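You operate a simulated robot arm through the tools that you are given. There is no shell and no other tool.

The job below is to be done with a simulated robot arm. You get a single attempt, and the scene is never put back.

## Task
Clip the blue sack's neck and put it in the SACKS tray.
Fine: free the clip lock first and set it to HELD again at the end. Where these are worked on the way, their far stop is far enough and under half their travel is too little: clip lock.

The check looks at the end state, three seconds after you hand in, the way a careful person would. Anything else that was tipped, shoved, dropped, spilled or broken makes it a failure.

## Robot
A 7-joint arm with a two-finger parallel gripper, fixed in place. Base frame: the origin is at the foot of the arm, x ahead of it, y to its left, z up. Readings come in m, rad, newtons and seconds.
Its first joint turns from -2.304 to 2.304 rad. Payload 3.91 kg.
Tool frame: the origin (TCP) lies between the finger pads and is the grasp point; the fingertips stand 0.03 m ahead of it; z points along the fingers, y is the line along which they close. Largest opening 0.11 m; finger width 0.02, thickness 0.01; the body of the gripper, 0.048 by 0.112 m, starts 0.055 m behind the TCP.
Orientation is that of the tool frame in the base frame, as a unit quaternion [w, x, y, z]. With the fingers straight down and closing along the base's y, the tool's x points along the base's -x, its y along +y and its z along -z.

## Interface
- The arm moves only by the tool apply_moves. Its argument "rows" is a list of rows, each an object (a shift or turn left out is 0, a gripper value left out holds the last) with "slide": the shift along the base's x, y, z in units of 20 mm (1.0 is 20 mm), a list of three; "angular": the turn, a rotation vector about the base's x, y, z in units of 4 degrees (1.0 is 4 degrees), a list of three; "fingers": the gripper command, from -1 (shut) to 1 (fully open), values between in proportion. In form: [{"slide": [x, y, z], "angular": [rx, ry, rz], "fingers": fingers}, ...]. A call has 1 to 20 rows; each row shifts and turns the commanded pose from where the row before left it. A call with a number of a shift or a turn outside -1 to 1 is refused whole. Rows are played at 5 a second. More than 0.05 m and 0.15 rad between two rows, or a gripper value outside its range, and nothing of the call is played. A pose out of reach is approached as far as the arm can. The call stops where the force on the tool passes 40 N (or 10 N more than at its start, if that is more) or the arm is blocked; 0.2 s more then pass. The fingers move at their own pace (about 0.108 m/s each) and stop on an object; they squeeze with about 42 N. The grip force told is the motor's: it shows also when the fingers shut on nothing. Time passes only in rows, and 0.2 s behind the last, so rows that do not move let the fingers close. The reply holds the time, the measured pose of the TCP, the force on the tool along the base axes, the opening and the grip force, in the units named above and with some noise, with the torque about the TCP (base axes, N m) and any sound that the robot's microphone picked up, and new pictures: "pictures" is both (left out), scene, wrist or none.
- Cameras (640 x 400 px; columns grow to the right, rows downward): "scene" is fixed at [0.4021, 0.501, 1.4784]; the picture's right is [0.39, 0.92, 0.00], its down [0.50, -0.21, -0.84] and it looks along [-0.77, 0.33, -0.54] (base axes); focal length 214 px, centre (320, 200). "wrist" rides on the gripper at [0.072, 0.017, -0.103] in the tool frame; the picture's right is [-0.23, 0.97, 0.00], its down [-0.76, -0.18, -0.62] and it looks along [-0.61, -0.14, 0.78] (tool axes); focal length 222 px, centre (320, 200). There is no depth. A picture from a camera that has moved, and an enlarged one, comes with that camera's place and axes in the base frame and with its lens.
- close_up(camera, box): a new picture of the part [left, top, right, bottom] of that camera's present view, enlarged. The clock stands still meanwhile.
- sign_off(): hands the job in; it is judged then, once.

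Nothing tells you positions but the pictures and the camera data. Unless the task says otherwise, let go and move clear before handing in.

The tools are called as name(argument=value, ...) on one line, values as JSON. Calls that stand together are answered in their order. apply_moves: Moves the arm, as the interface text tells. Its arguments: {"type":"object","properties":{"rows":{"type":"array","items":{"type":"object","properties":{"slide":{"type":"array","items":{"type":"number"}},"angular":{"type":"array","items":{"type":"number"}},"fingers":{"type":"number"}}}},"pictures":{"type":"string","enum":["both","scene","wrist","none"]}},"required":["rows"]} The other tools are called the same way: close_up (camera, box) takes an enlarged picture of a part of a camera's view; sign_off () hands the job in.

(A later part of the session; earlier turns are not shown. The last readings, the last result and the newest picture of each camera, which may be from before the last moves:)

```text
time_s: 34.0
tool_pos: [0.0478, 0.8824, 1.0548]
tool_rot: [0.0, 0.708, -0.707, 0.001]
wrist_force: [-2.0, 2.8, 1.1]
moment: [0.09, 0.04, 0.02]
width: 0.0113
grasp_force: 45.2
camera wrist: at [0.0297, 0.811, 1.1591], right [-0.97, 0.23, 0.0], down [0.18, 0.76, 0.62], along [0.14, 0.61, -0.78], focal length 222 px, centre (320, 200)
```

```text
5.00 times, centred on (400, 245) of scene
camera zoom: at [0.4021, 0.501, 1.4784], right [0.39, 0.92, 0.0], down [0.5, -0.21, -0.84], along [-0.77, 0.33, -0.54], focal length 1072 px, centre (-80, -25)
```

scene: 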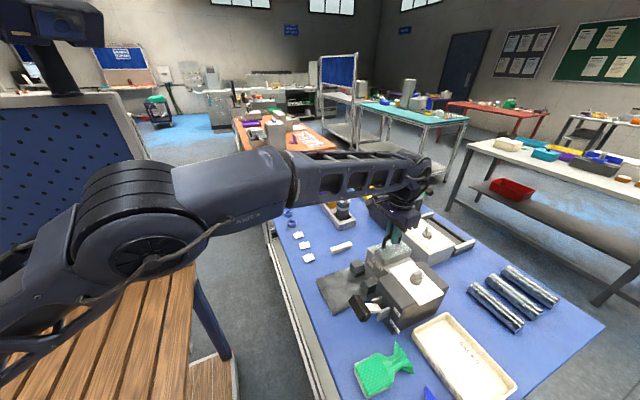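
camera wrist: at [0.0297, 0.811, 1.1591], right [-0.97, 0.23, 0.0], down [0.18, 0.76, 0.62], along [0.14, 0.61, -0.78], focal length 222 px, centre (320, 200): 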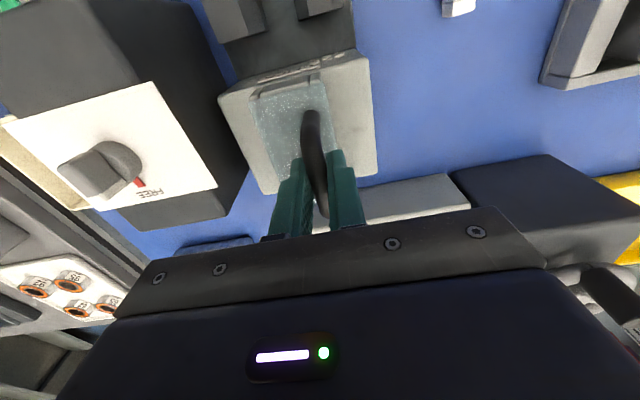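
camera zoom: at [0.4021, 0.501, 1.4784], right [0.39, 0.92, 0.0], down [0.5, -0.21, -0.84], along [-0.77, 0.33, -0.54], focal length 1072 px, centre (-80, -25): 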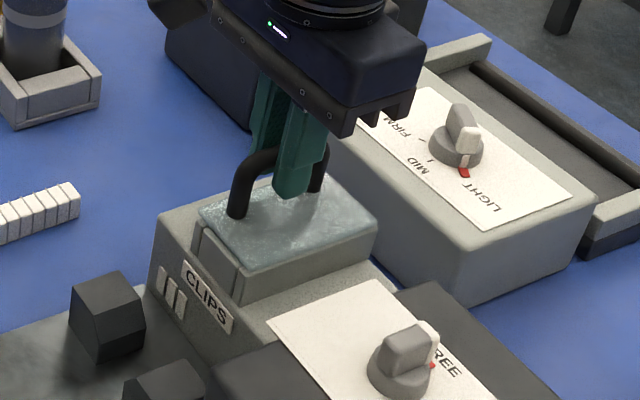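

Handle gripped. I'll lift a little and watch whether the lid comes off freely or turns on a hinge.

apply_moves(rows=[{"slide": [0, 0, 0.3]}, {"slide": [0, 0, 0.3]}, {}], pictures="wrist")

close_up(camera="scene", box=[350, 205, 450, 285])

```text
time_s: 34.6
tool_pos: [0.0529, 0.8822, 1.0606]
tool_rot: [-0.001, -0.705, 0.709, -0.004]
wrist_force: [3.3, 10.9, -2.8]
moment: [0.43, -0.07, 0.28]
width: 0.0112
grasp_force: 44.7
stopped in row 3: the force on the tool passed its limit at 45 N (the readings are from after the stop); the commanded pose is now the measured one
camera wrist: at [0.0339, 0.812, 1.1648], right [-0.97, 0.23, -0.01], down [0.18, 0.77, 0.62], along [0.15, 0.6, -0.79], focal length 222 px, centre (320, 200)
```

wrist: 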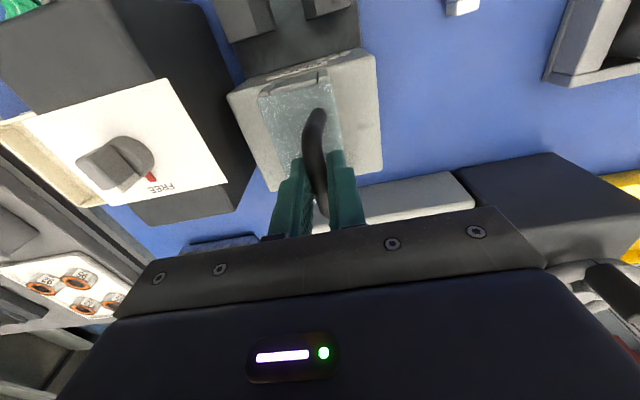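

```text
5.00 times, centred on (400, 245) of scene
camera zoom: at [0.4021, 0.501, 1.4784], right [0.39, 0.92, 0.0], down [0.5, -0.21, -0.84], along [-0.77, 0.33, -0.54], focal length 1072 px, centre (-80, -25)
```

zoom: 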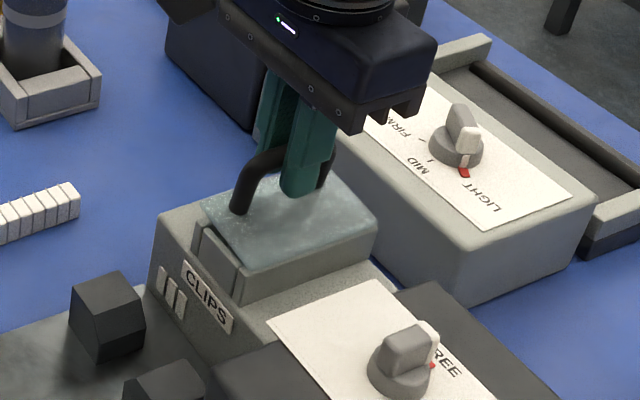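

The lid is hinged along its +x edge, since the handle swung toward +x as it rose. I'll loosen the grip so the fingers only cage the rod, then push it over along the arc in +x.

apply_moves(rows=[{"slide": [0, 0, 0.2], "fingers": -0.65}, {}, {"slide": [0.4, 0, 0.0]}, {"slide": [0.4, 0, 0.1]}, {"slide": [0.4, 0, 0.1]}, {"slide": [0.4, 0, 0]}], pictures="wrist")

close_up(camera="scene", box=[350, 205, 450, 285])

```text
time_s: 36.0
tool_pos: [0.0834, 0.8813, 1.0703]
tool_rot: [-0.002, -0.705, 0.709, -0.005]
wrist_force: [-0.1, 0.4, 0.2]
moment: [0.0, -0.01, -0.03]
width: 0.0193
grasp_force: 0.3
camera wrist: at [0.0657, 0.8113, 1.1736], right [-0.97, 0.23, -0.01], down [0.18, 0.77, 0.62], along [0.15, 0.6, -0.79], focal length 222 px, centre (320, 200)
```

wrist: 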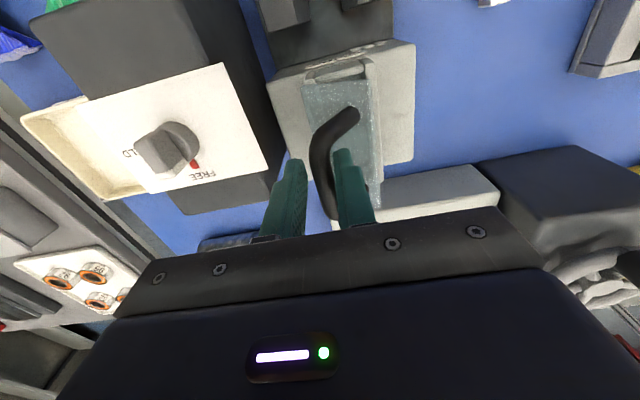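

```text
5.00 times, centred on (400, 245) of scene
camera zoom: at [0.4021, 0.501, 1.4784], right [0.39, 0.92, 0.0], down [0.5, -0.21, -0.84], along [-0.77, 0.33, -0.54], focal length 1072 px, centre (-80, -25)
```

zoom: 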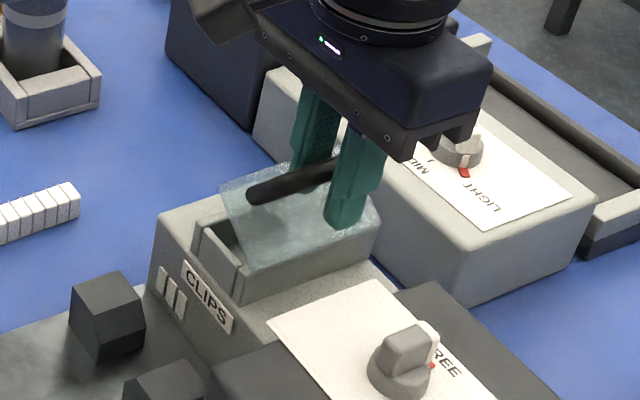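

Working: the lid is swinging up and the pocket is opening. I'll continue pushing.

apply_moves(rows=[{"slide": [0.4, 0, 0]}, {"slide": [0.4, 0, 0]}, {"slide": [0.4, 0, 0]}, {"slide": [0.4, 0, 0]}, {"slide": [0.4, 0, 0]}], pictures="wrist")

close_up(camera="scene", box=[350, 205, 450, 285])

```text
time_s: 37.2
tool_pos: [0.124, 0.8805, 1.0696]
tool_rot: [0.0, -0.706, 0.708, -0.004]
wrist_force: [0.6, -0.1, 0.1]
moment: [0.01, 0.0, 0.04]
width: 0.0197
grasp_force: 0.3
camera wrist: at [0.1053, 0.8107, 1.1741], right [-0.97, 0.23, -0.01], down [0.18, 0.77, 0.62], along [0.15, 0.6, -0.79], focal length 222 px, centre (320, 200)
```

wrist: 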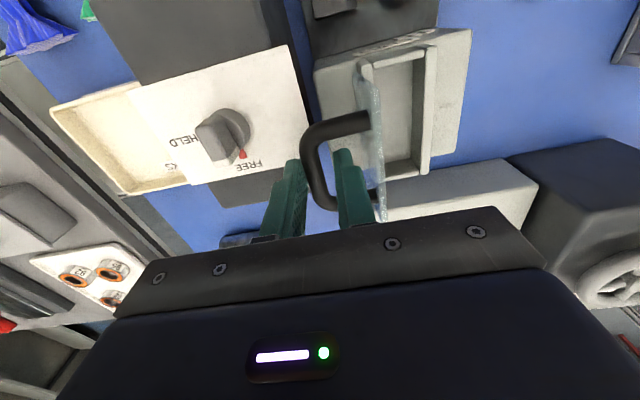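

```text
5.00 times, centred on (400, 245) of scene
camera zoom: at [0.4021, 0.501, 1.4784], right [0.39, 0.92, 0.0], down [0.5, -0.21, -0.84], along [-0.77, 0.33, -0.54], focal length 1072 px, centre (-80, -25)
```

zoom: 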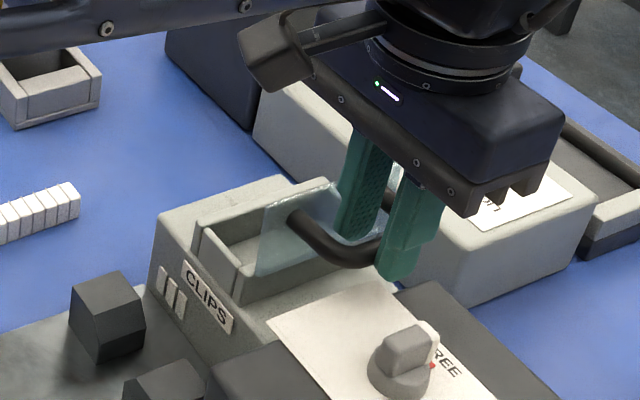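

The pocket is empty, so the clip stick must be loaded. I'll nudge the lid a bit further, then withdraw straight up and see whether it stays open.

apply_moves(rows=[{"slide": [0.4, 0, -0.1]}, {"slide": [0.4, 0, -0.15]}, {}], pictures="none")

close_up(camera="scene", box=[350, 205, 450, 285])

close_up(camera="wrist", box=[250, 20, 490, 220])

```text
time_s: 38.0
tool_pos: [0.1391, 0.8809, 1.0643]
tool_rot: [-0.001, -0.706, 0.708, -0.005]
wrist_force: [-0.6, 0.1, 0.3]
moment: [-0.01, -0.01, 0.01]
width: 0.0193
grasp_force: 0.0
```

```text
5.00 times, centred on (400, 245) of scene
camera zoom: at [0.4021, 0.501, 1.4784], right [0.39, 0.92, 0.0], down [0.5, -0.21, -0.84], along [-0.77, 0.33, -0.54], focal length 1072 px, centre (-80, -25)
```

zoom: 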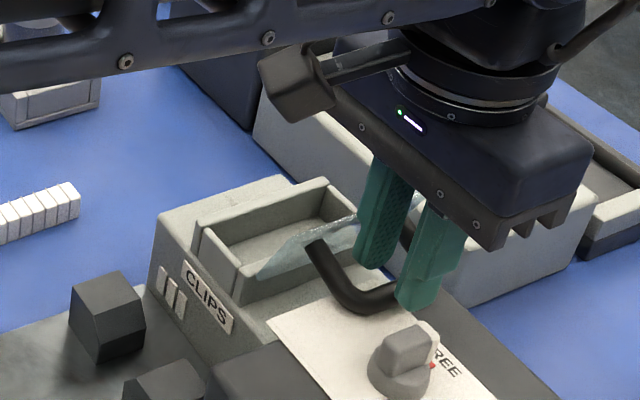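

```text
2.00 times, centred on (370, 120) of wrist
camera zoom: at [0.1216, 0.8106, 1.1689], right [-0.97, 0.23, -0.01], down [0.18, 0.77, 0.62], along [0.15, 0.6, -0.79], focal length 444 px, centre (220, 360)
```

zoom: 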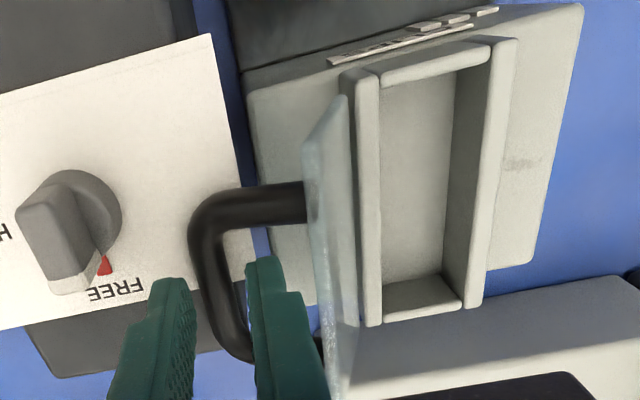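

The lid rests open past vertical. I'll withdraw upward and go look at the clip stick.

apply_moves(rows=[{"slide": [0, 0, 1]}, {"slide": [0, 0, 1]}, {"slide": [0, 0, 1]}, {"slide": [0, 0, 1]}, {"slide": [-1, -0.2, 0], "fingers": 0}, {"slide": [-1, -0.2, 0]}, {"slide": [-1, -0.2, 0]}, {"slide": [-1, -0.2, 0]}], pictures="both")

close_up(camera="wrist", box=[230, 20, 430, 170])

close_up(camera="scene", box=[350, 205, 450, 285])

```text
time_s: 39.8
tool_pos: [0.0605, 0.866, 1.1438]
tool_rot: [-0.002, -0.706, 0.708, -0.005]
wrist_force: [0.1, 0.4, 0.4]
moment: [0.01, 0.0, 0.01]
width: 0.055
grasp_force: 0.1
camera wrist: at [0.0421, 0.7957, 1.2479], right [-0.97, 0.23, -0.01], down [0.18, 0.77, 0.62], along [0.15, 0.6, -0.79], focal length 222 px, centre (320, 200)
```

scene: 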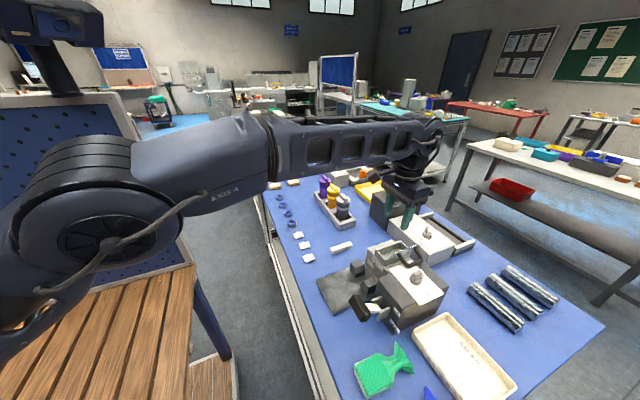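
wrist: 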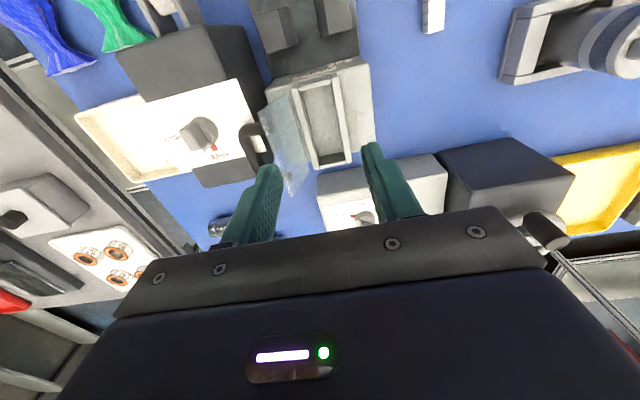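

```text
2.67 times, centred on (330, 95) of wrist
camera zoom: at [0.0421, 0.7957, 1.2479], right [-0.97, 0.23, -0.01], down [0.18, 0.77, 0.62], along [0.15, 0.6, -0.79], focal length 592 px, centre (293, 480)
```

zoom: 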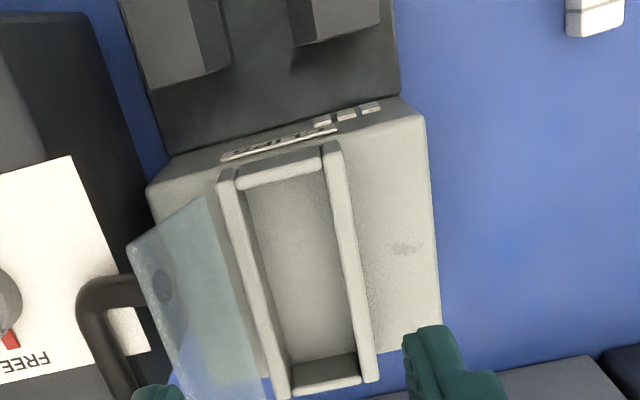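

```text
5.00 times, centred on (400, 245) of scene
camera zoom: at [0.4021, 0.501, 1.4784], right [0.39, 0.92, 0.0], down [0.5, -0.21, -0.84], along [-0.77, 0.33, -0.54], focal length 1072 px, centre (-80, -25)
```

zoom: 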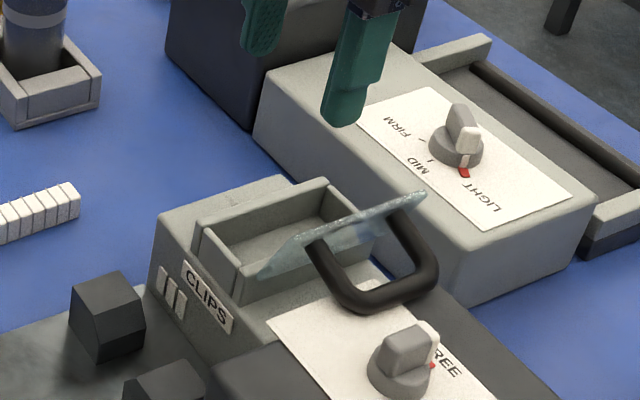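

The lid stays open by itself. Pocket inner space is roughly x 0.043–0.074, y 0.841–0.920. Now I'll go above the clip stick.

apply_moves(rows=[{"slide": [-1, -0.15, 0]}, {"slide": [-1, -0.15, 0]}, {"slide": [-1, -0.15, 0]}, {"slide": [-1, -0.15, 0]}, {"slide": [-1, -0.15, -0.5]}, {"slide": [-1, -0.15, -1]}, {"slide": [-1, -0.15, -1]}], pictures="both")

close_up(camera="wrist", box=[240, 20, 400, 140])

close_up(camera="scene", box=[310, 225, 370, 265])

```text
time_s: 41.4
tool_pos: [-0.0808, 0.844, 1.095]
tool_rot: [0.0, -0.706, 0.708, -0.004]
wrist_force: [0.3, 0.0, 0.1]
moment: [0.01, 0.06, 0.02]
width: 0.0553
grasp_force: 0.1
camera wrist: at [-0.0988, 0.774, 1.1983], right [-0.97, 0.23, -0.01], down [0.18, 0.77, 0.62], along [0.15, 0.6, -0.79], focal length 222 px, centre (320, 200)
```

scene: 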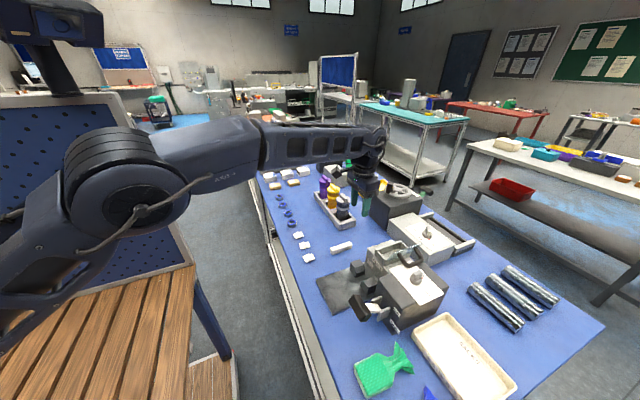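
wrist: 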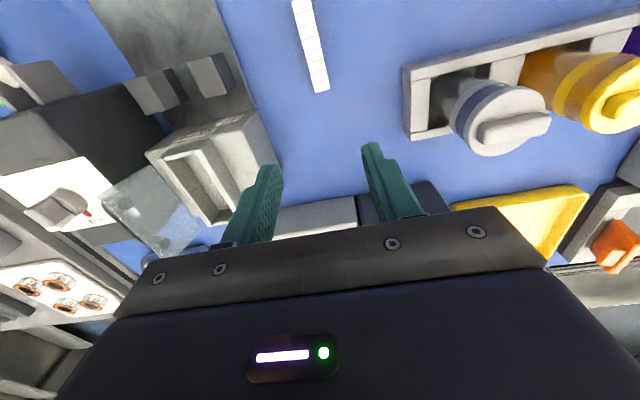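

```text
3.33 times, centred on (320, 80) of wrist
camera zoom: at [-0.0988, 0.774, 1.1983], right [-0.97, 0.23, -0.01], down [0.18, 0.77, 0.62], along [0.15, 0.6, -0.79], focal length 740 px, centre (320, 600)
```

zoom: 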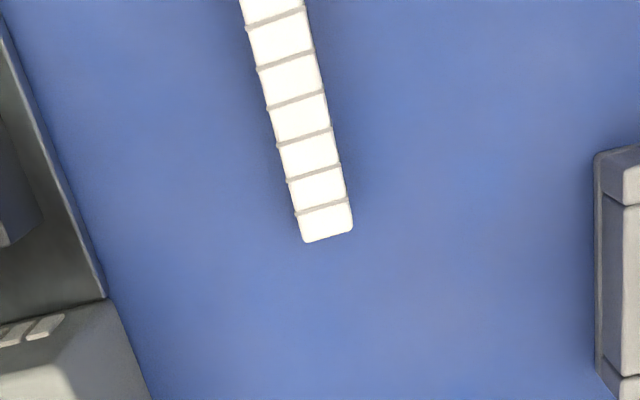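

```text
10.00 times, centred on (340, 245) of scene
camera zoom: at [0.4021, 0.501, 1.4784], right [0.39, 0.92, 0.0], down [0.5, -0.21, -0.84], along [-0.77, 0.33, -0.54], focal length 2145 px, centre (120, -250)
```

zoom: 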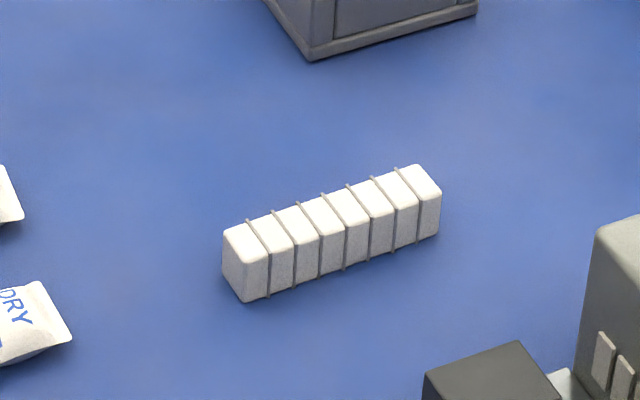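

The stick is about 18×20×81 mm, centred near (-0.086, 0.792), lying along y. The fingers won't fit inside the pocket beside it, so I'll grip only its upper half. I'll lower around it and feel for the bench top first.

apply_moves(rows=[{"slide": [-0.27, -0.9, -0.8], "angular": [0.14, 0.06, 0], "fingers": -0.2}, {"slide": [0, -0.9, -0.8]}, {"slide": [0, -0.8, -0.8]}, {"slide": [0, 0, -1]}, {"slide": [0, 0, -1]}, {"slide": [0, 0, -1]}, {"slide": [0, 0, -1]}, {"slide": [0, 0, -0.5]}, {}], pictures="both")

close_up(camera="scene", box=[310, 225, 370, 265])

close_up(camera="wrist", box=[240, 100, 400, 240])

```text
time_s: 43.4
tool_pos: [-0.087, 0.7928, 0.9565]
tool_rot: [0.002, -0.705, 0.709, 0.0]
wrist_force: [-0.2, 0.0, -0.6]
moment: [0.01, 0.0, 0.02]
width: 0.0439
grasp_force: 0.0
camera wrist: at [-0.1044, 0.7207, 1.0599], right [-0.97, 0.23, 0.0], down [0.18, 0.76, 0.62], along [0.15, 0.61, -0.78], focal length 222 px, centre (320, 200)
```

scene: 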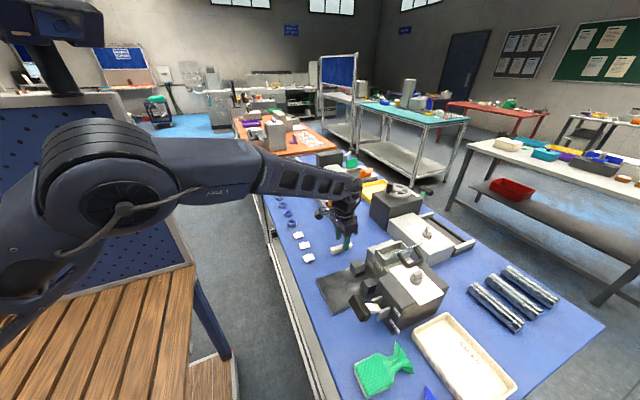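
wrist: 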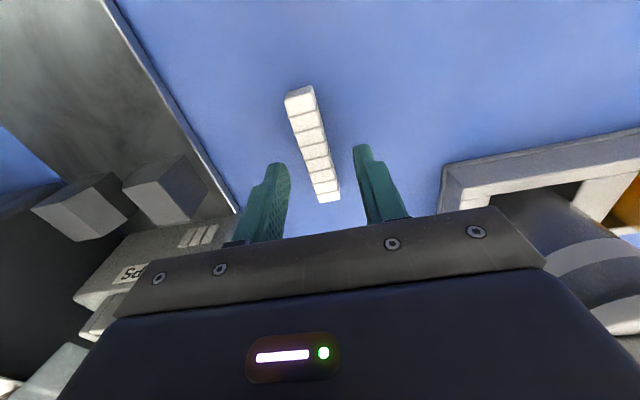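

```text
10.00 times, centred on (340, 245) of scene
camera zoom: at [0.4021, 0.501, 1.4784], right [0.39, 0.92, 0.0], down [0.5, -0.21, -0.84], along [-0.77, 0.33, -0.54], focal length 2145 px, centre (120, -250)
```

zoom: 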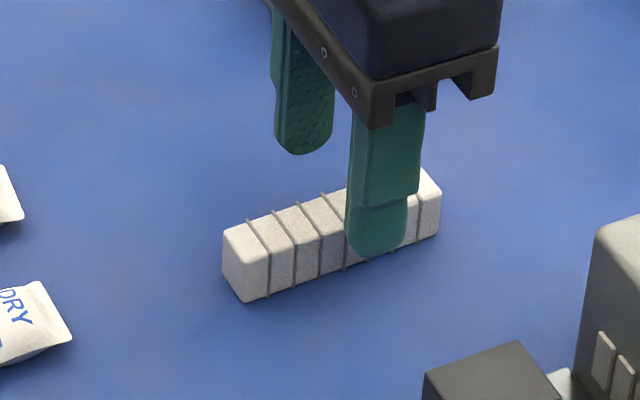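

```text
2.86 times, centred on (320, 170) of wrist
camera zoom: at [-0.1044, 0.7207, 1.0599], right [-0.97, 0.23, 0.0], down [0.18, 0.76, 0.62], along [0.15, 0.61, -0.78], focal length 635 px, centre (320, 286)
```

zoom: 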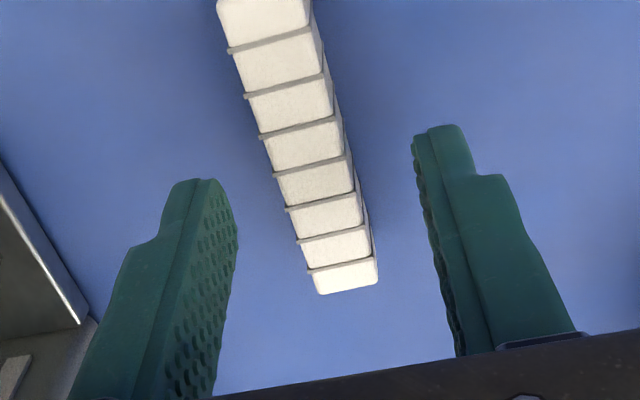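

apply_moves(rows=[{"slide": [0.1, 0.1, -0.5]}, {"slide": [0, 0, -0.5]}, {"slide": [0, 0, -0.1]}, {"slide": [0, 0, -0.1]}, {"slide": [0, 0, -0.1]}, {}], pictures="none")

close_up(camera="scene", box=[310, 225, 370, 265])

```text
time_s: 44.8
tool_pos: [-0.0844, 0.7945, 0.9302]
tool_rot: [0.001, -0.706, 0.708, 0.0]
wrist_force: [0.4, 0.1, -0.7]
moment: [0.01, 0.01, 0.02]
width: 0.0442
grasp_force: 0.0
```

```text
10.00 times, centred on (340, 245) of scene
camera zoom: at [0.4021, 0.501, 1.4784], right [0.39, 0.92, 0.0], down [0.5, -0.21, -0.84], along [-0.77, 0.33, -0.54], focal length 2145 px, centre (120, -250)
```

zoom: 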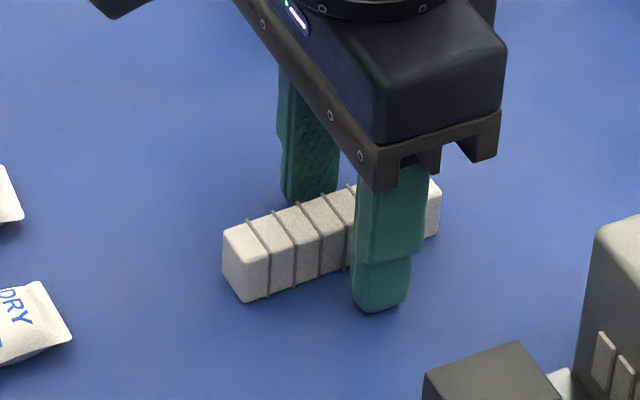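

apply_moves(rows=[{"slide": [0, 0, -0.1]}, {"slide": [0, 0, -0.1]}, {"slide": [0, 0, -0.1]}, {"slide": [0, 0, -0.1]}, {}], pictures="none")

```text
time_s: 45.6
tool_pos: [-0.0859, 0.7944, 0.9324]
tool_rot: [0.002, -0.705, 0.709, 0.002]
wrist_force: [-0.1, -5.7, 9.6]
moment: [-0.28, -0.03, -0.1]
width: 0.0433
grasp_force: 0.1
stopped in row 3: the force on the tool passed its limit at 44 N (the readings are from after the stop); the commanded pose is now the measured one
```

The bench top is at z of about 0.897. I'll raise about 6 mm so only the stick's upper half is gripped, then close.

apply_moves(rows=[{"slide": [0.05, 0.05, 0.28]}, {"fingers": -0.6}, {"fingers": -1}, {}, {}], pictures="none")

close_up(camera="scene", box=[310, 225, 370, 265])

close_up(camera="wrist", box=[240, 80, 400, 240])

```text
time_s: 46.8
tool_pos: [-0.0827, 0.7966, 0.9345]
tool_rot: [0.002, -0.705, 0.709, 0.004]
wrist_force: [0.8, -0.5, 0.2]
moment: [-0.05, 0.01, 0.03]
width: 0.0165
grasp_force: 41.7
```

```text
10.00 times, centred on (340, 245) of scene
camera zoom: at [0.4021, 0.501, 1.4784], right [0.39, 0.92, 0.0], down [0.5, -0.21, -0.84], along [-0.77, 0.33, -0.54], focal length 2145 px, centre (120, -250)
```

zoom: 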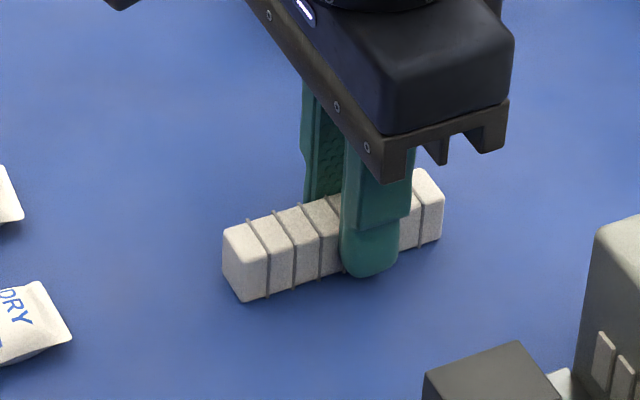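

```text
2.50 times, centred on (320, 160) of wrist
camera zoom: at [-0.1007, 0.7247, 1.0381], right [-0.97, 0.23, 0.0], down [0.18, 0.76, 0.63], along [0.14, 0.61, -0.78], focal length 555 px, centre (320, 300)
```

zoom: 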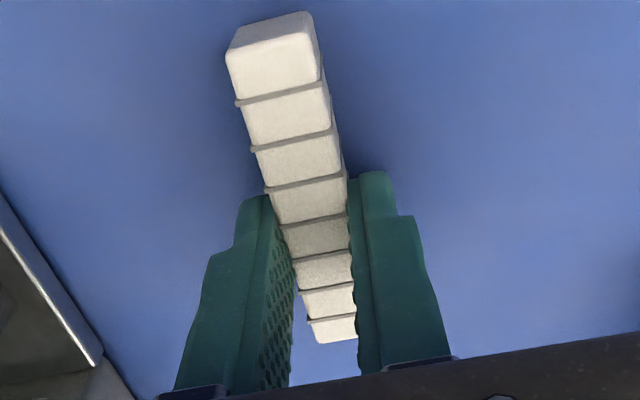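

apply_moves(rows=[{"fingers": -0.4}, {"slide": [0, -0.17, 0.3]}, {"fingers": -0.6}, {"fingers": -1}, {}, {}], pictures="none")

close_up(camera="scene", box=[310, 225, 370, 265])

close_up(camera="wrist", box=[240, 80, 400, 240])

```text
time_s: 48.2
tool_pos: [-0.0838, 0.7929, 0.9415]
tool_rot: [0.001, -0.705, 0.709, 0.002]
wrist_force: [-1.0, 0.1, -0.4]
moment: [0.0, 0.01, 0.0]
width: 0.0164
grasp_force: 41.8
```

```text
10.00 times, centred on (340, 245) of scene
camera zoom: at [0.4021, 0.501, 1.4784], right [0.39, 0.92, 0.0], down [0.5, -0.21, -0.84], along [-0.77, 0.33, -0.54], focal length 2145 px, centre (120, -250)
```

zoom: 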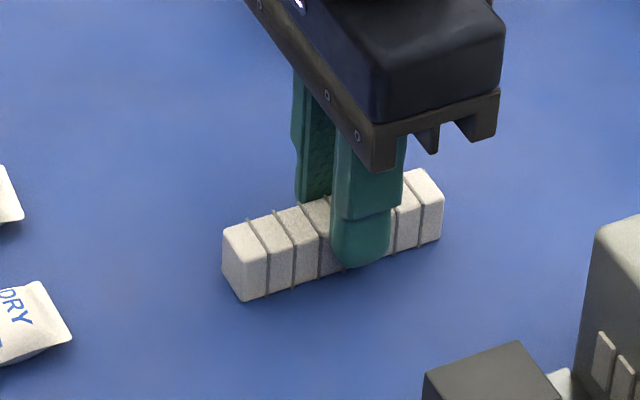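

```text
2.50 times, centred on (320, 160) of wrist
camera zoom: at [-0.1011, 0.721, 1.0441], right [-0.97, 0.23, 0.0], down [0.18, 0.76, 0.63], along [0.14, 0.61, -0.78], focal length 555 px, centre (320, 300)
```

zoom: 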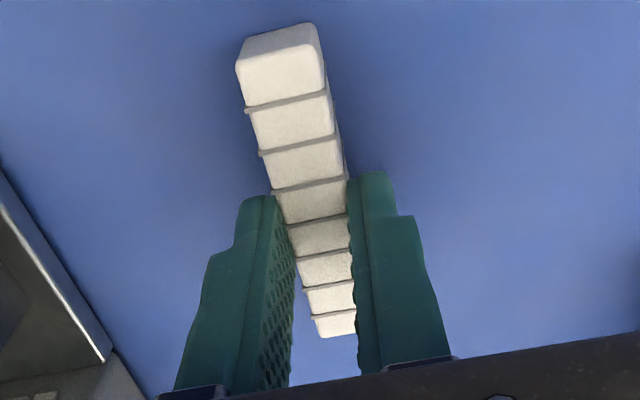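

Gripped higher, with about 14 mm of stick below the tips. Lifting and carrying it over the pocket.

apply_moves(rows=[{"slide": [0, 0, 0.5]}, {"slide": [0, 0, 0.7]}, {"slide": [0, 0, 1]}, {"slide": [0, 0, 1]}, {"slide": [0, 0, 1]}, {"slide": [0, 0, 1]}, {"slide": [0, 0, 1]}, {"slide": [0, 0, 1]}, {"slide": [0, 0, 0.8]}], pictures="wrist")

apply_moves(rows=[{"slide": [1, 0.7, 0]}, {"slide": [1, 0.7, 0]}, {"slide": [1, 0.7, 0]}, {"slide": [1, 0.7, 0]}, {"slide": [1, 0.7, 0]}, {"slide": [1, 0.7, 0]}, {"slide": [0.95, 0.15, 0]}, {}], pictures="both")

close_up(camera="wrist", box=[220, 60, 420, 240])

close_up(camera="scene", box=[350, 205, 450, 285])

```text
time_s: 50.2
tool_pos: [-0.0834, 0.7919, 1.1]
tool_rot: [0.0, -0.706, 0.708, 0.002]
wrist_force: [0.0, 0.9, -0.2]
moment: [-0.05, -0.01, -0.03]
width: 0.0164
grasp_force: 42.4
camera wrist: at [-0.1012, 0.7211, 1.2039], right [-0.97, 0.23, 0.0], down [0.18, 0.76, 0.63], along [0.14, 0.61, -0.78], focal length 222 px, centre (320, 200)
```

wrist: 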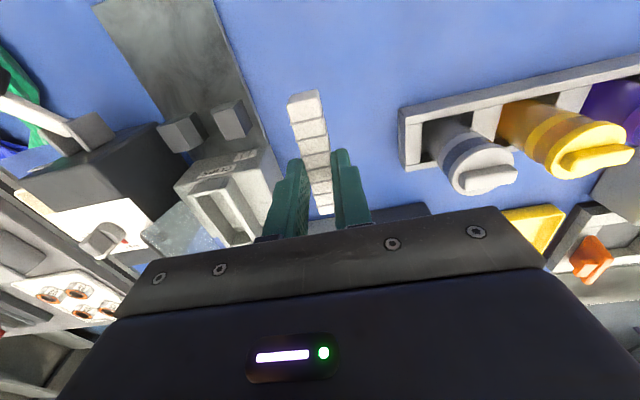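

```text
time_s: 52.0
tool_pos: [0.0566, 0.8804, 1.1013]
tool_rot: [0.002, -0.706, 0.708, 0.002]
wrist_force: [0.3, -0.5, 0.4]
moment: [0.01, 0.0, 0.0]
width: 0.0163
grasp_force: 42.3
camera wrist: at [0.0385, 0.8088, 1.2038], right [-0.97, 0.23, 0.0], down [0.18, 0.76, 0.63], along [0.14, 0.61, -0.78], focal length 222 px, centre (320, 200)
```

scene: 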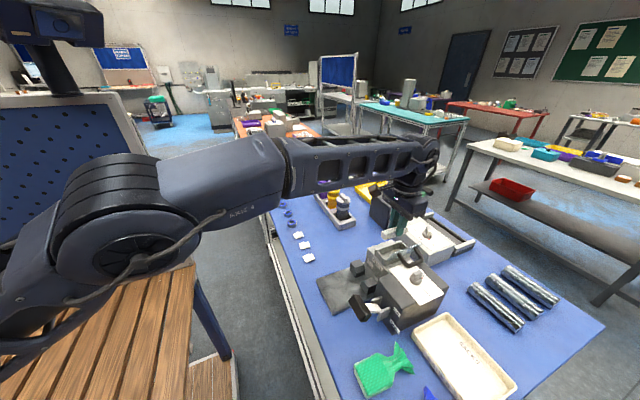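
wrist: 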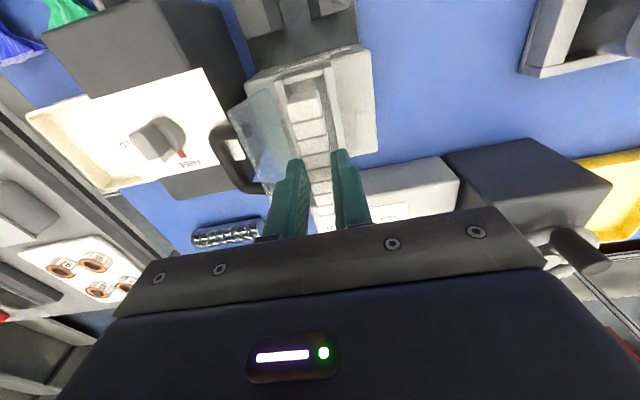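

```text
2.22 times, centred on (320, 150) of wrist
camera zoom: at [0.0385, 0.8088, 1.2038], right [-0.97, 0.23, 0.0], down [0.18, 0.76, 0.63], along [0.14, 0.61, -0.78], focal length 494 px, centre (320, 311)
```

zoom: 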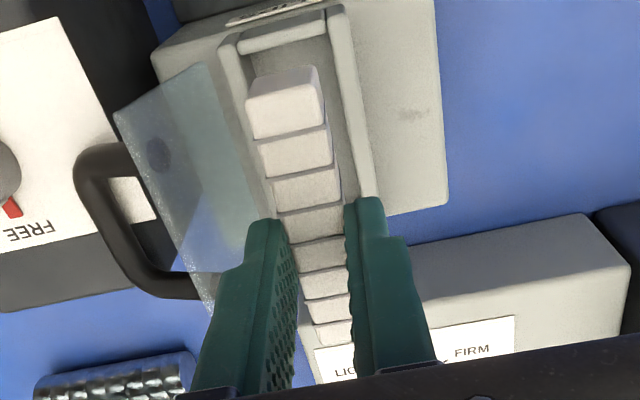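

```text
5.00 times, centred on (400, 245) of scene
camera zoom: at [0.4021, 0.501, 1.4784], right [0.39, 0.92, 0.0], down [0.5, -0.21, -0.84], along [-0.77, 0.33, -0.54], focal length 1072 px, centre (-80, -25)
```

zoom: 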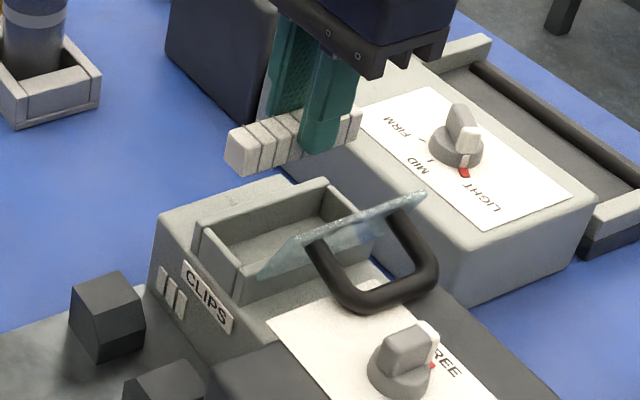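

The pocket's inner space works out to y 0.842–0.929, centre about (0.058, 0.886), rim z about 0.998, so the stick fits with a few mm of slack. I'll adjust and lower to just above the rim, then check.

apply_moves(rows=[{"slide": [0.1, 0.23, -0.8]}, {"slide": [0, 0, -0.8]}, {"slide": [0, 0, -0.8]}, {}], pictures="wrist")

close_up(camera="wrist", box=[220, 80, 420, 240])

close_up(camera="scene", box=[365, 225, 425, 265])

```text
time_s: 53.0
tool_pos: [0.0575, 0.8841, 1.0531]
tool_rot: [0.001, -0.706, 0.708, 0.002]
wrist_force: [0.6, -0.5, 0.0]
moment: [0.0, 0.01, -0.01]
width: 0.0165
grasp_force: 42.2
camera wrist: at [0.0401, 0.8125, 1.1561], right [-0.97, 0.23, 0.0], down [0.18, 0.76, 0.63], along [0.14, 0.61, -0.78], focal length 222 px, centre (320, 200)
```

wrist: 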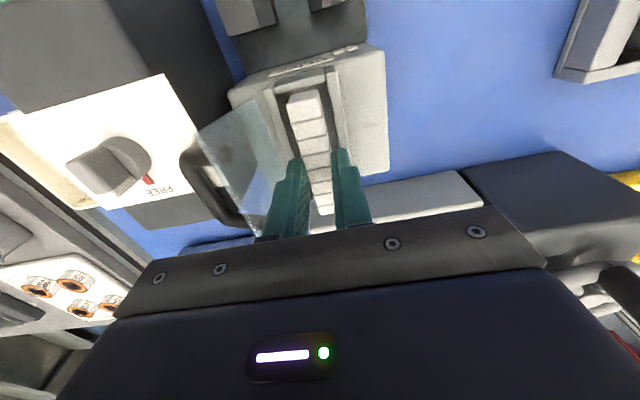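

```text
2.50 times, centred on (320, 160) of wrist
camera zoom: at [0.0401, 0.8125, 1.1561], right [-0.97, 0.23, 0.0], down [0.18, 0.76, 0.63], along [0.14, 0.61, -0.78], focal length 555 px, centre (320, 300)
```

zoom: 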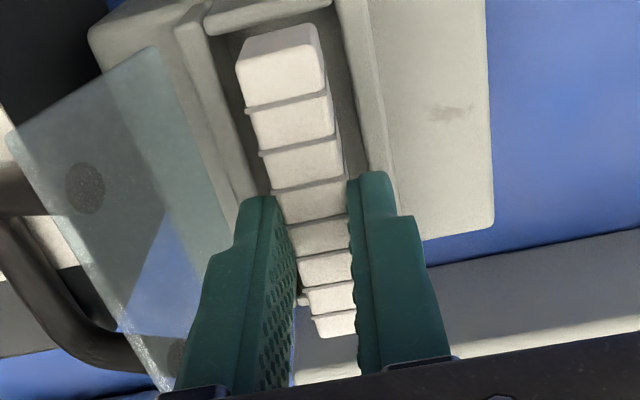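

```text
10.00 times, centred on (395, 245) of scene
camera zoom: at [0.4021, 0.501, 1.4784], right [0.39, 0.92, 0.0], down [0.5, -0.21, -0.84], along [-0.77, 0.33, -0.54], focal length 2145 px, centre (-430, -250)
```

zoom: 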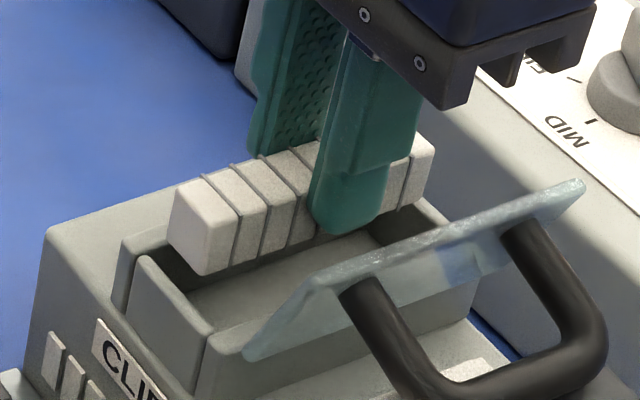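

Aligned well. Lowering into the pocket and releasing.

apply_moves(rows=[{"slide": [0, 0.06, -0.3]}, {"slide": [0, 0, -0.3]}, {"slide": [0, 0, -0.3]}, {"slide": [0, 0, -0.1]}, {}], pictures="none")

close_up(camera="scene", box=[365, 225, 425, 265])

close_up(camera="wrist", box=[220, 80, 420, 240])

```text
time_s: 54.2
tool_pos: [0.058, 0.8858, 1.0319]
tool_rot: [0.002, -0.706, 0.708, 0.002]
wrist_force: [-0.4, -1.2, 1.3]
moment: [-0.02, 0.04, 0.0]
width: 0.0164
grasp_force: 42.1
```

```text
10.00 times, centred on (395, 245) of scene
camera zoom: at [0.4021, 0.501, 1.4784], right [0.39, 0.92, 0.0], down [0.5, -0.21, -0.84], along [-0.77, 0.33, -0.54], focal length 2145 px, centre (-430, -250)
```

zoom: 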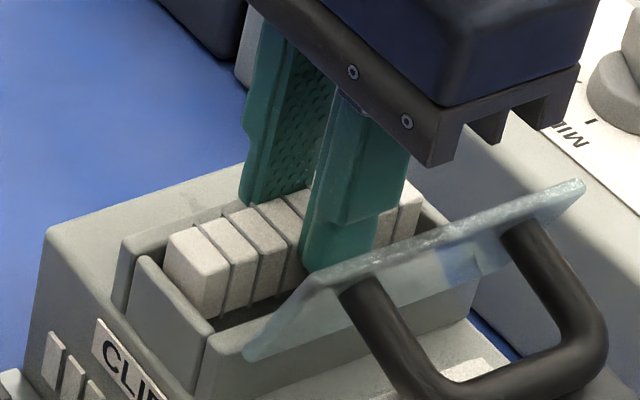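

```text
2.50 times, centred on (320, 160) of wrist
camera zoom: at [0.04, 0.8139, 1.1359], right [-0.97, 0.23, 0.0], down [0.18, 0.76, 0.63], along [0.14, 0.61, -0.78], focal length 555 px, centre (320, 300)
```

zoom: 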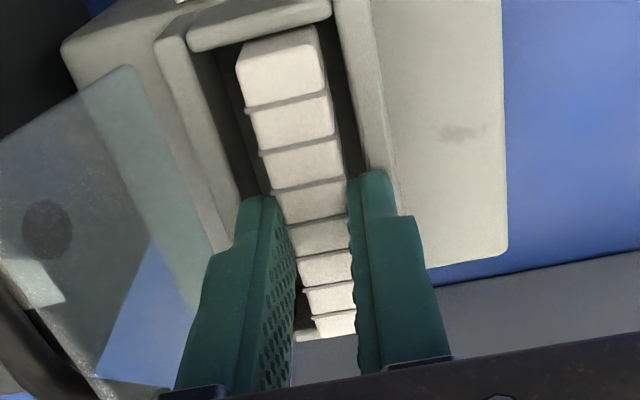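

apply_moves(rows=[{"fingers": -0.52}, {}, {"slide": [0, 0, 0.5]}, {"slide": [0, 0, 1]}, {"slide": [0, 0, 1]}, {"slide": [0, 0, 1]}], pictures="wrist")

close_up(camera="scene", box=[365, 225, 425, 265])

close_up(camera="wrist", box=[220, 60, 420, 220])

```text
time_s: 55.6
tool_pos: [0.0582, 0.8858, 1.1018]
tool_rot: [0.001, -0.706, 0.708, 0.001]
wrist_force: [0.0, 0.2, -0.9]
moment: [-0.02, 0.02, 0.0]
width: 0.0264
grasp_force: 0.0
camera wrist: at [0.04, 0.8145, 1.2048], right [-0.97, 0.23, 0.0], down [0.18, 0.76, 0.63], along [0.14, 0.61, -0.78], focal length 222 px, centre (320, 200)
```

wrist: 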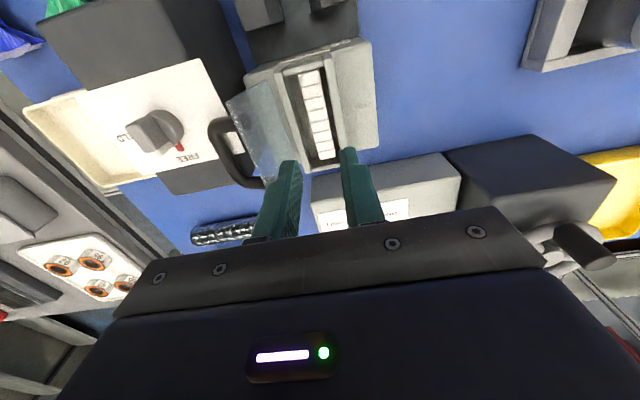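

```text
10.00 times, centred on (395, 245) of scene
camera zoom: at [0.4021, 0.501, 1.4784], right [0.39, 0.92, 0.0], down [0.5, -0.21, -0.84], along [-0.77, 0.33, -0.54], focal length 2145 px, centre (-430, -250)
```

zoom: 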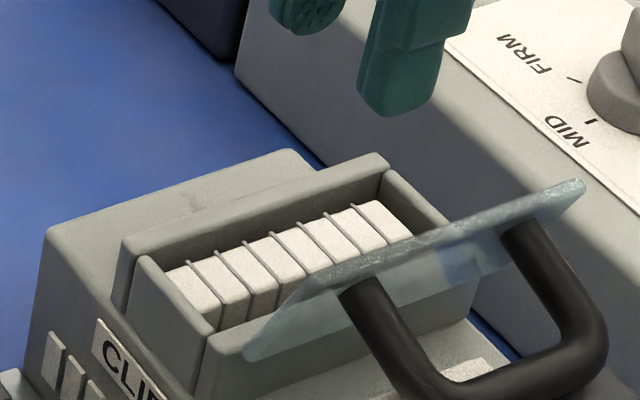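

```text
2.50 times, centred on (320, 140) of wrist
camera zoom: at [0.04, 0.8145, 1.2048], right [-0.97, 0.23, 0.0], down [0.18, 0.76, 0.63], along [0.14, 0.61, -0.78], focal length 555 px, centre (320, 350)
```

zoom: 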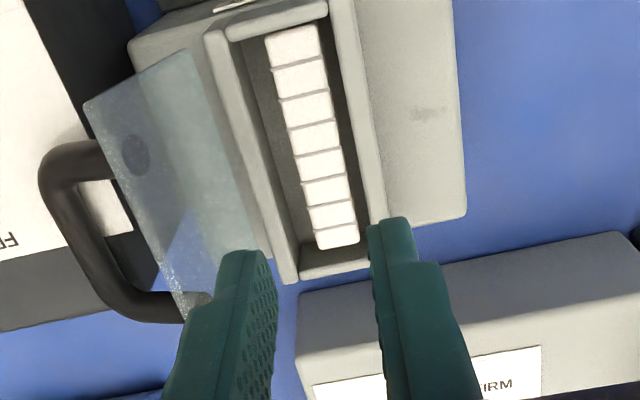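

The clip stick lies flat in the pocket. Now I'll close the lid: its rod rests at about (0.144, 0.88, 1.03). I'll straddle it, grip it, and swing it back along the arc.

apply_moves(rows=[{"slide": [1, 0, 0.2], "fingers": -0.38}, {"slide": [1, 0, 0]}, {"slide": [1, 0, 0]}, {"slide": [1, -0.05, 0]}, {"slide": [0.28, -0.03, -0.2]}, {"slide": [0, 0, -0.9]}, {}], pictures="wrist")

close_up(camera="scene", box=[365, 215, 440, 275])

close_up(camera="wrist", box=[220, 60, 420, 240])

```text
time_s: 57.2
tool_pos: [0.1433, 0.8839, 1.0832]
tool_rot: [0.002, -0.705, 0.709, 0.002]
wrist_force: [-0.3, 0.4, -0.6]
moment: [0.0, 0.02, 0.0]
width: 0.034
grasp_force: 0.1
camera wrist: at [0.1256, 0.8128, 1.1869], right [-0.97, 0.23, 0.0], down [0.18, 0.76, 0.63], along [0.14, 0.61, -0.78], focal length 222 px, centre (320, 200)
```

wrist: 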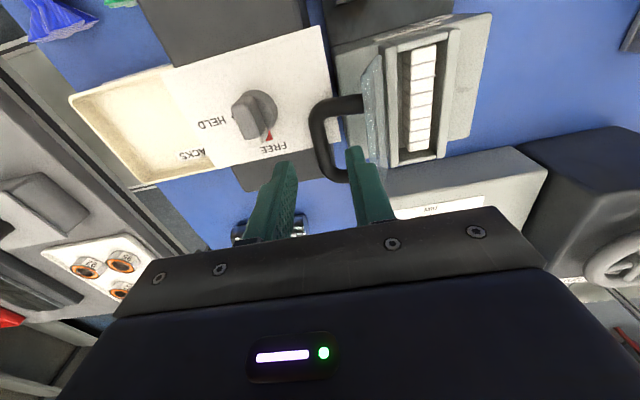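

```text
6.67 times, centred on (402, 245) of scene
camera zoom: at [0.4021, 0.501, 1.4784], right [0.39, 0.92, 0.0], down [0.5, -0.21, -0.84], along [-0.77, 0.33, -0.54], focal length 1430 px, centre (-230, -100)
```

zoom: 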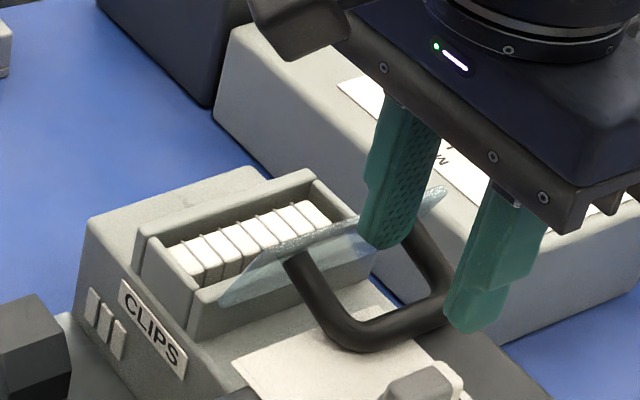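

```text
2.22 times, centred on (320, 150) of wrist
camera zoom: at [0.1256, 0.8128, 1.1869], right [-0.97, 0.23, 0.0], down [0.18, 0.76, 0.63], along [0.14, 0.61, -0.78], focal length 494 px, centre (320, 311)
```

zoom: 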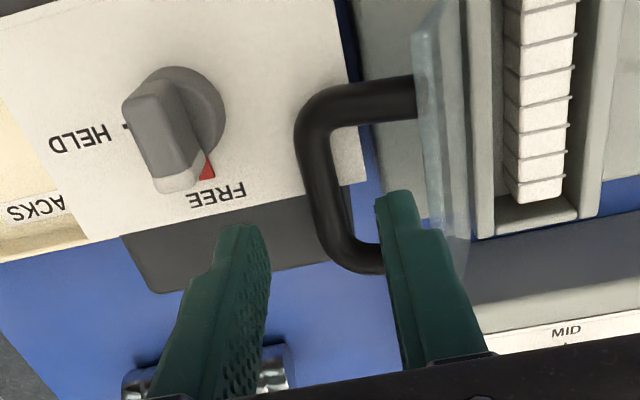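

apply_moves(rows=[{"slide": [0.05, -0.15, 0]}, {"slide": [0, 0, -0.6]}, {"slide": [0, 0, -0.6]}, {"slide": [0, 0, -0.12]}, {"fingers": -0.7}, {"fingers": -1}, {}, {}], pictures="wrist")

close_up(camera="scene", box=[365, 215, 440, 275])

```text
time_s: 59.0
tool_pos: [0.1413, 0.8821, 1.0585]
tool_rot: [0.002, -0.706, 0.708, 0.003]
wrist_force: [-27.2, 3.5, -3.4]
moment: [0.48, 0.88, 0.93]
width: 0.0116
grasp_force: 45.1
camera wrist: at [0.1242, 0.81, 1.1614], right [-0.97, 0.23, 0.0], down [0.18, 0.76, 0.63], along [0.14, 0.61, -0.78], focal length 222 px, centre (320, 200)
```

wrist: 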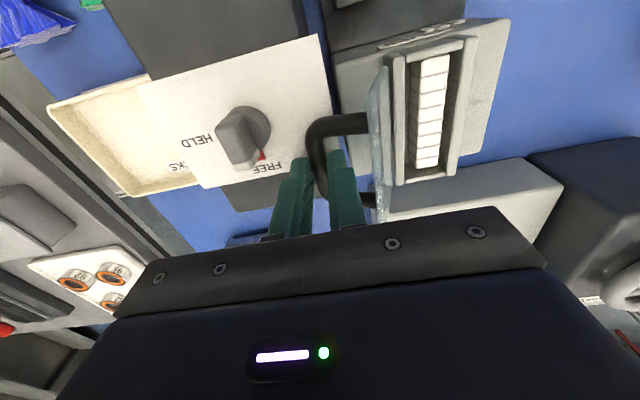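

```text
6.67 times, centred on (402, 245) of scene
camera zoom: at [0.4021, 0.501, 1.4784], right [0.39, 0.92, 0.0], down [0.5, -0.21, -0.84], along [-0.77, 0.33, -0.54], focal length 1430 px, centre (-230, -100)
```

zoom: 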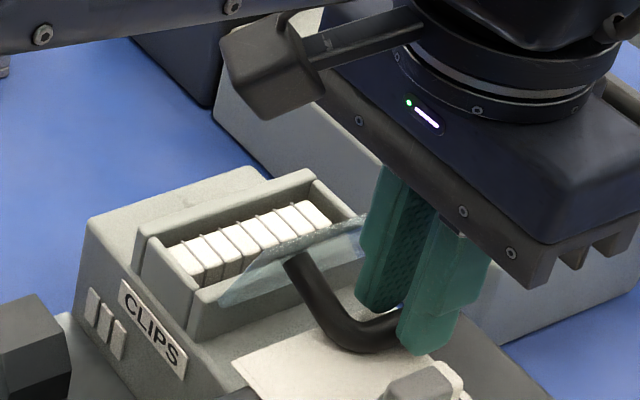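

apply_moves(rows=[{"slide": [-0.18, 0, 0.05]}, {"slide": [-0.15, 0, 0.22]}, {"slide": [-0.15, 0, 0.22]}, {}], pictures="none")

```text
time_s: 60.0
tool_pos: [0.1355, 0.8807, 1.0675]
tool_rot: [0.002, -0.705, 0.709, 0.001]
wrist_force: [-2.9, 14.0, -4.3]
moment: [-0.16, -0.03, 0.92]
width: 0.0114
grasp_force: 44.3
```

apply_moves(rows=[{"slide": [-0.19, 0.04, 0.2]}, {"slide": [-0.19, 0, 0.19]}, {"slide": [-0.22, 0, 0.16]}, {"slide": [-0.22, 0, 0.15]}, {}], pictures="wrist")

close_up(camera="scene", box=[365, 215, 440, 275])

```text
time_s: 61.1
tool_pos: [0.1208, 0.8811, 1.0856]
tool_rot: [0.004, -0.705, 0.709, 0.003]
wrist_force: [0.2, 0.2, 0.4]
moment: [0.0, 0.0, 0.0]
width: 0.0
grasp_force: 37.6
stopped in row 5: the force on the tool passed its limit at 41 N (the readings are from after the stop); the commanded pose is now the measured one
camera wrist: at [0.102, 0.8103, 1.1877], right [-0.97, 0.23, 0.0], down [0.18, 0.76, 0.63], along [0.15, 0.61, -0.78], focal length 222 px, centre (320, 200)
```

wrist: 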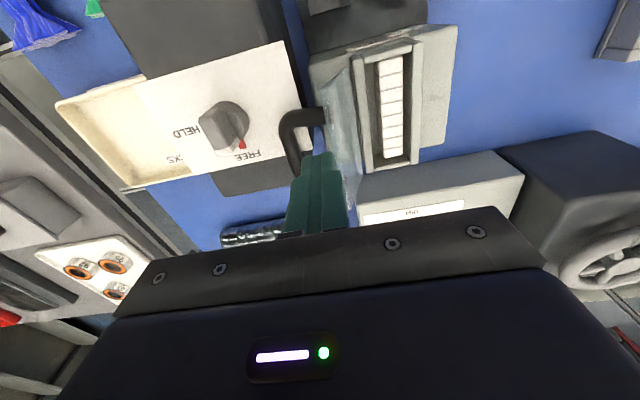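

```text
6.67 times, centred on (402, 245) of scene
camera zoom: at [0.4021, 0.501, 1.4784], right [0.39, 0.92, 0.0], down [0.5, -0.21, -0.84], along [-0.77, 0.33, -0.54], focal length 1430 px, centre (-230, -100)
```

zoom: 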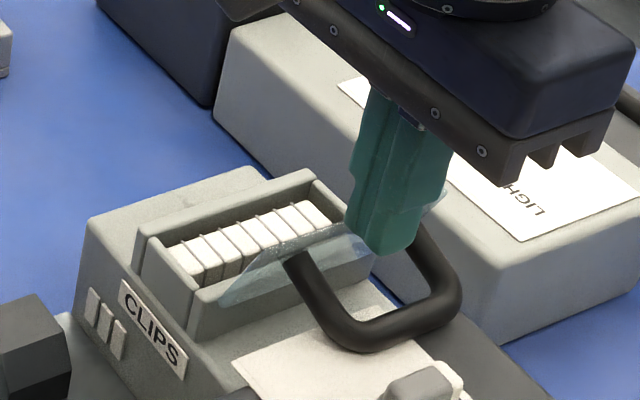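

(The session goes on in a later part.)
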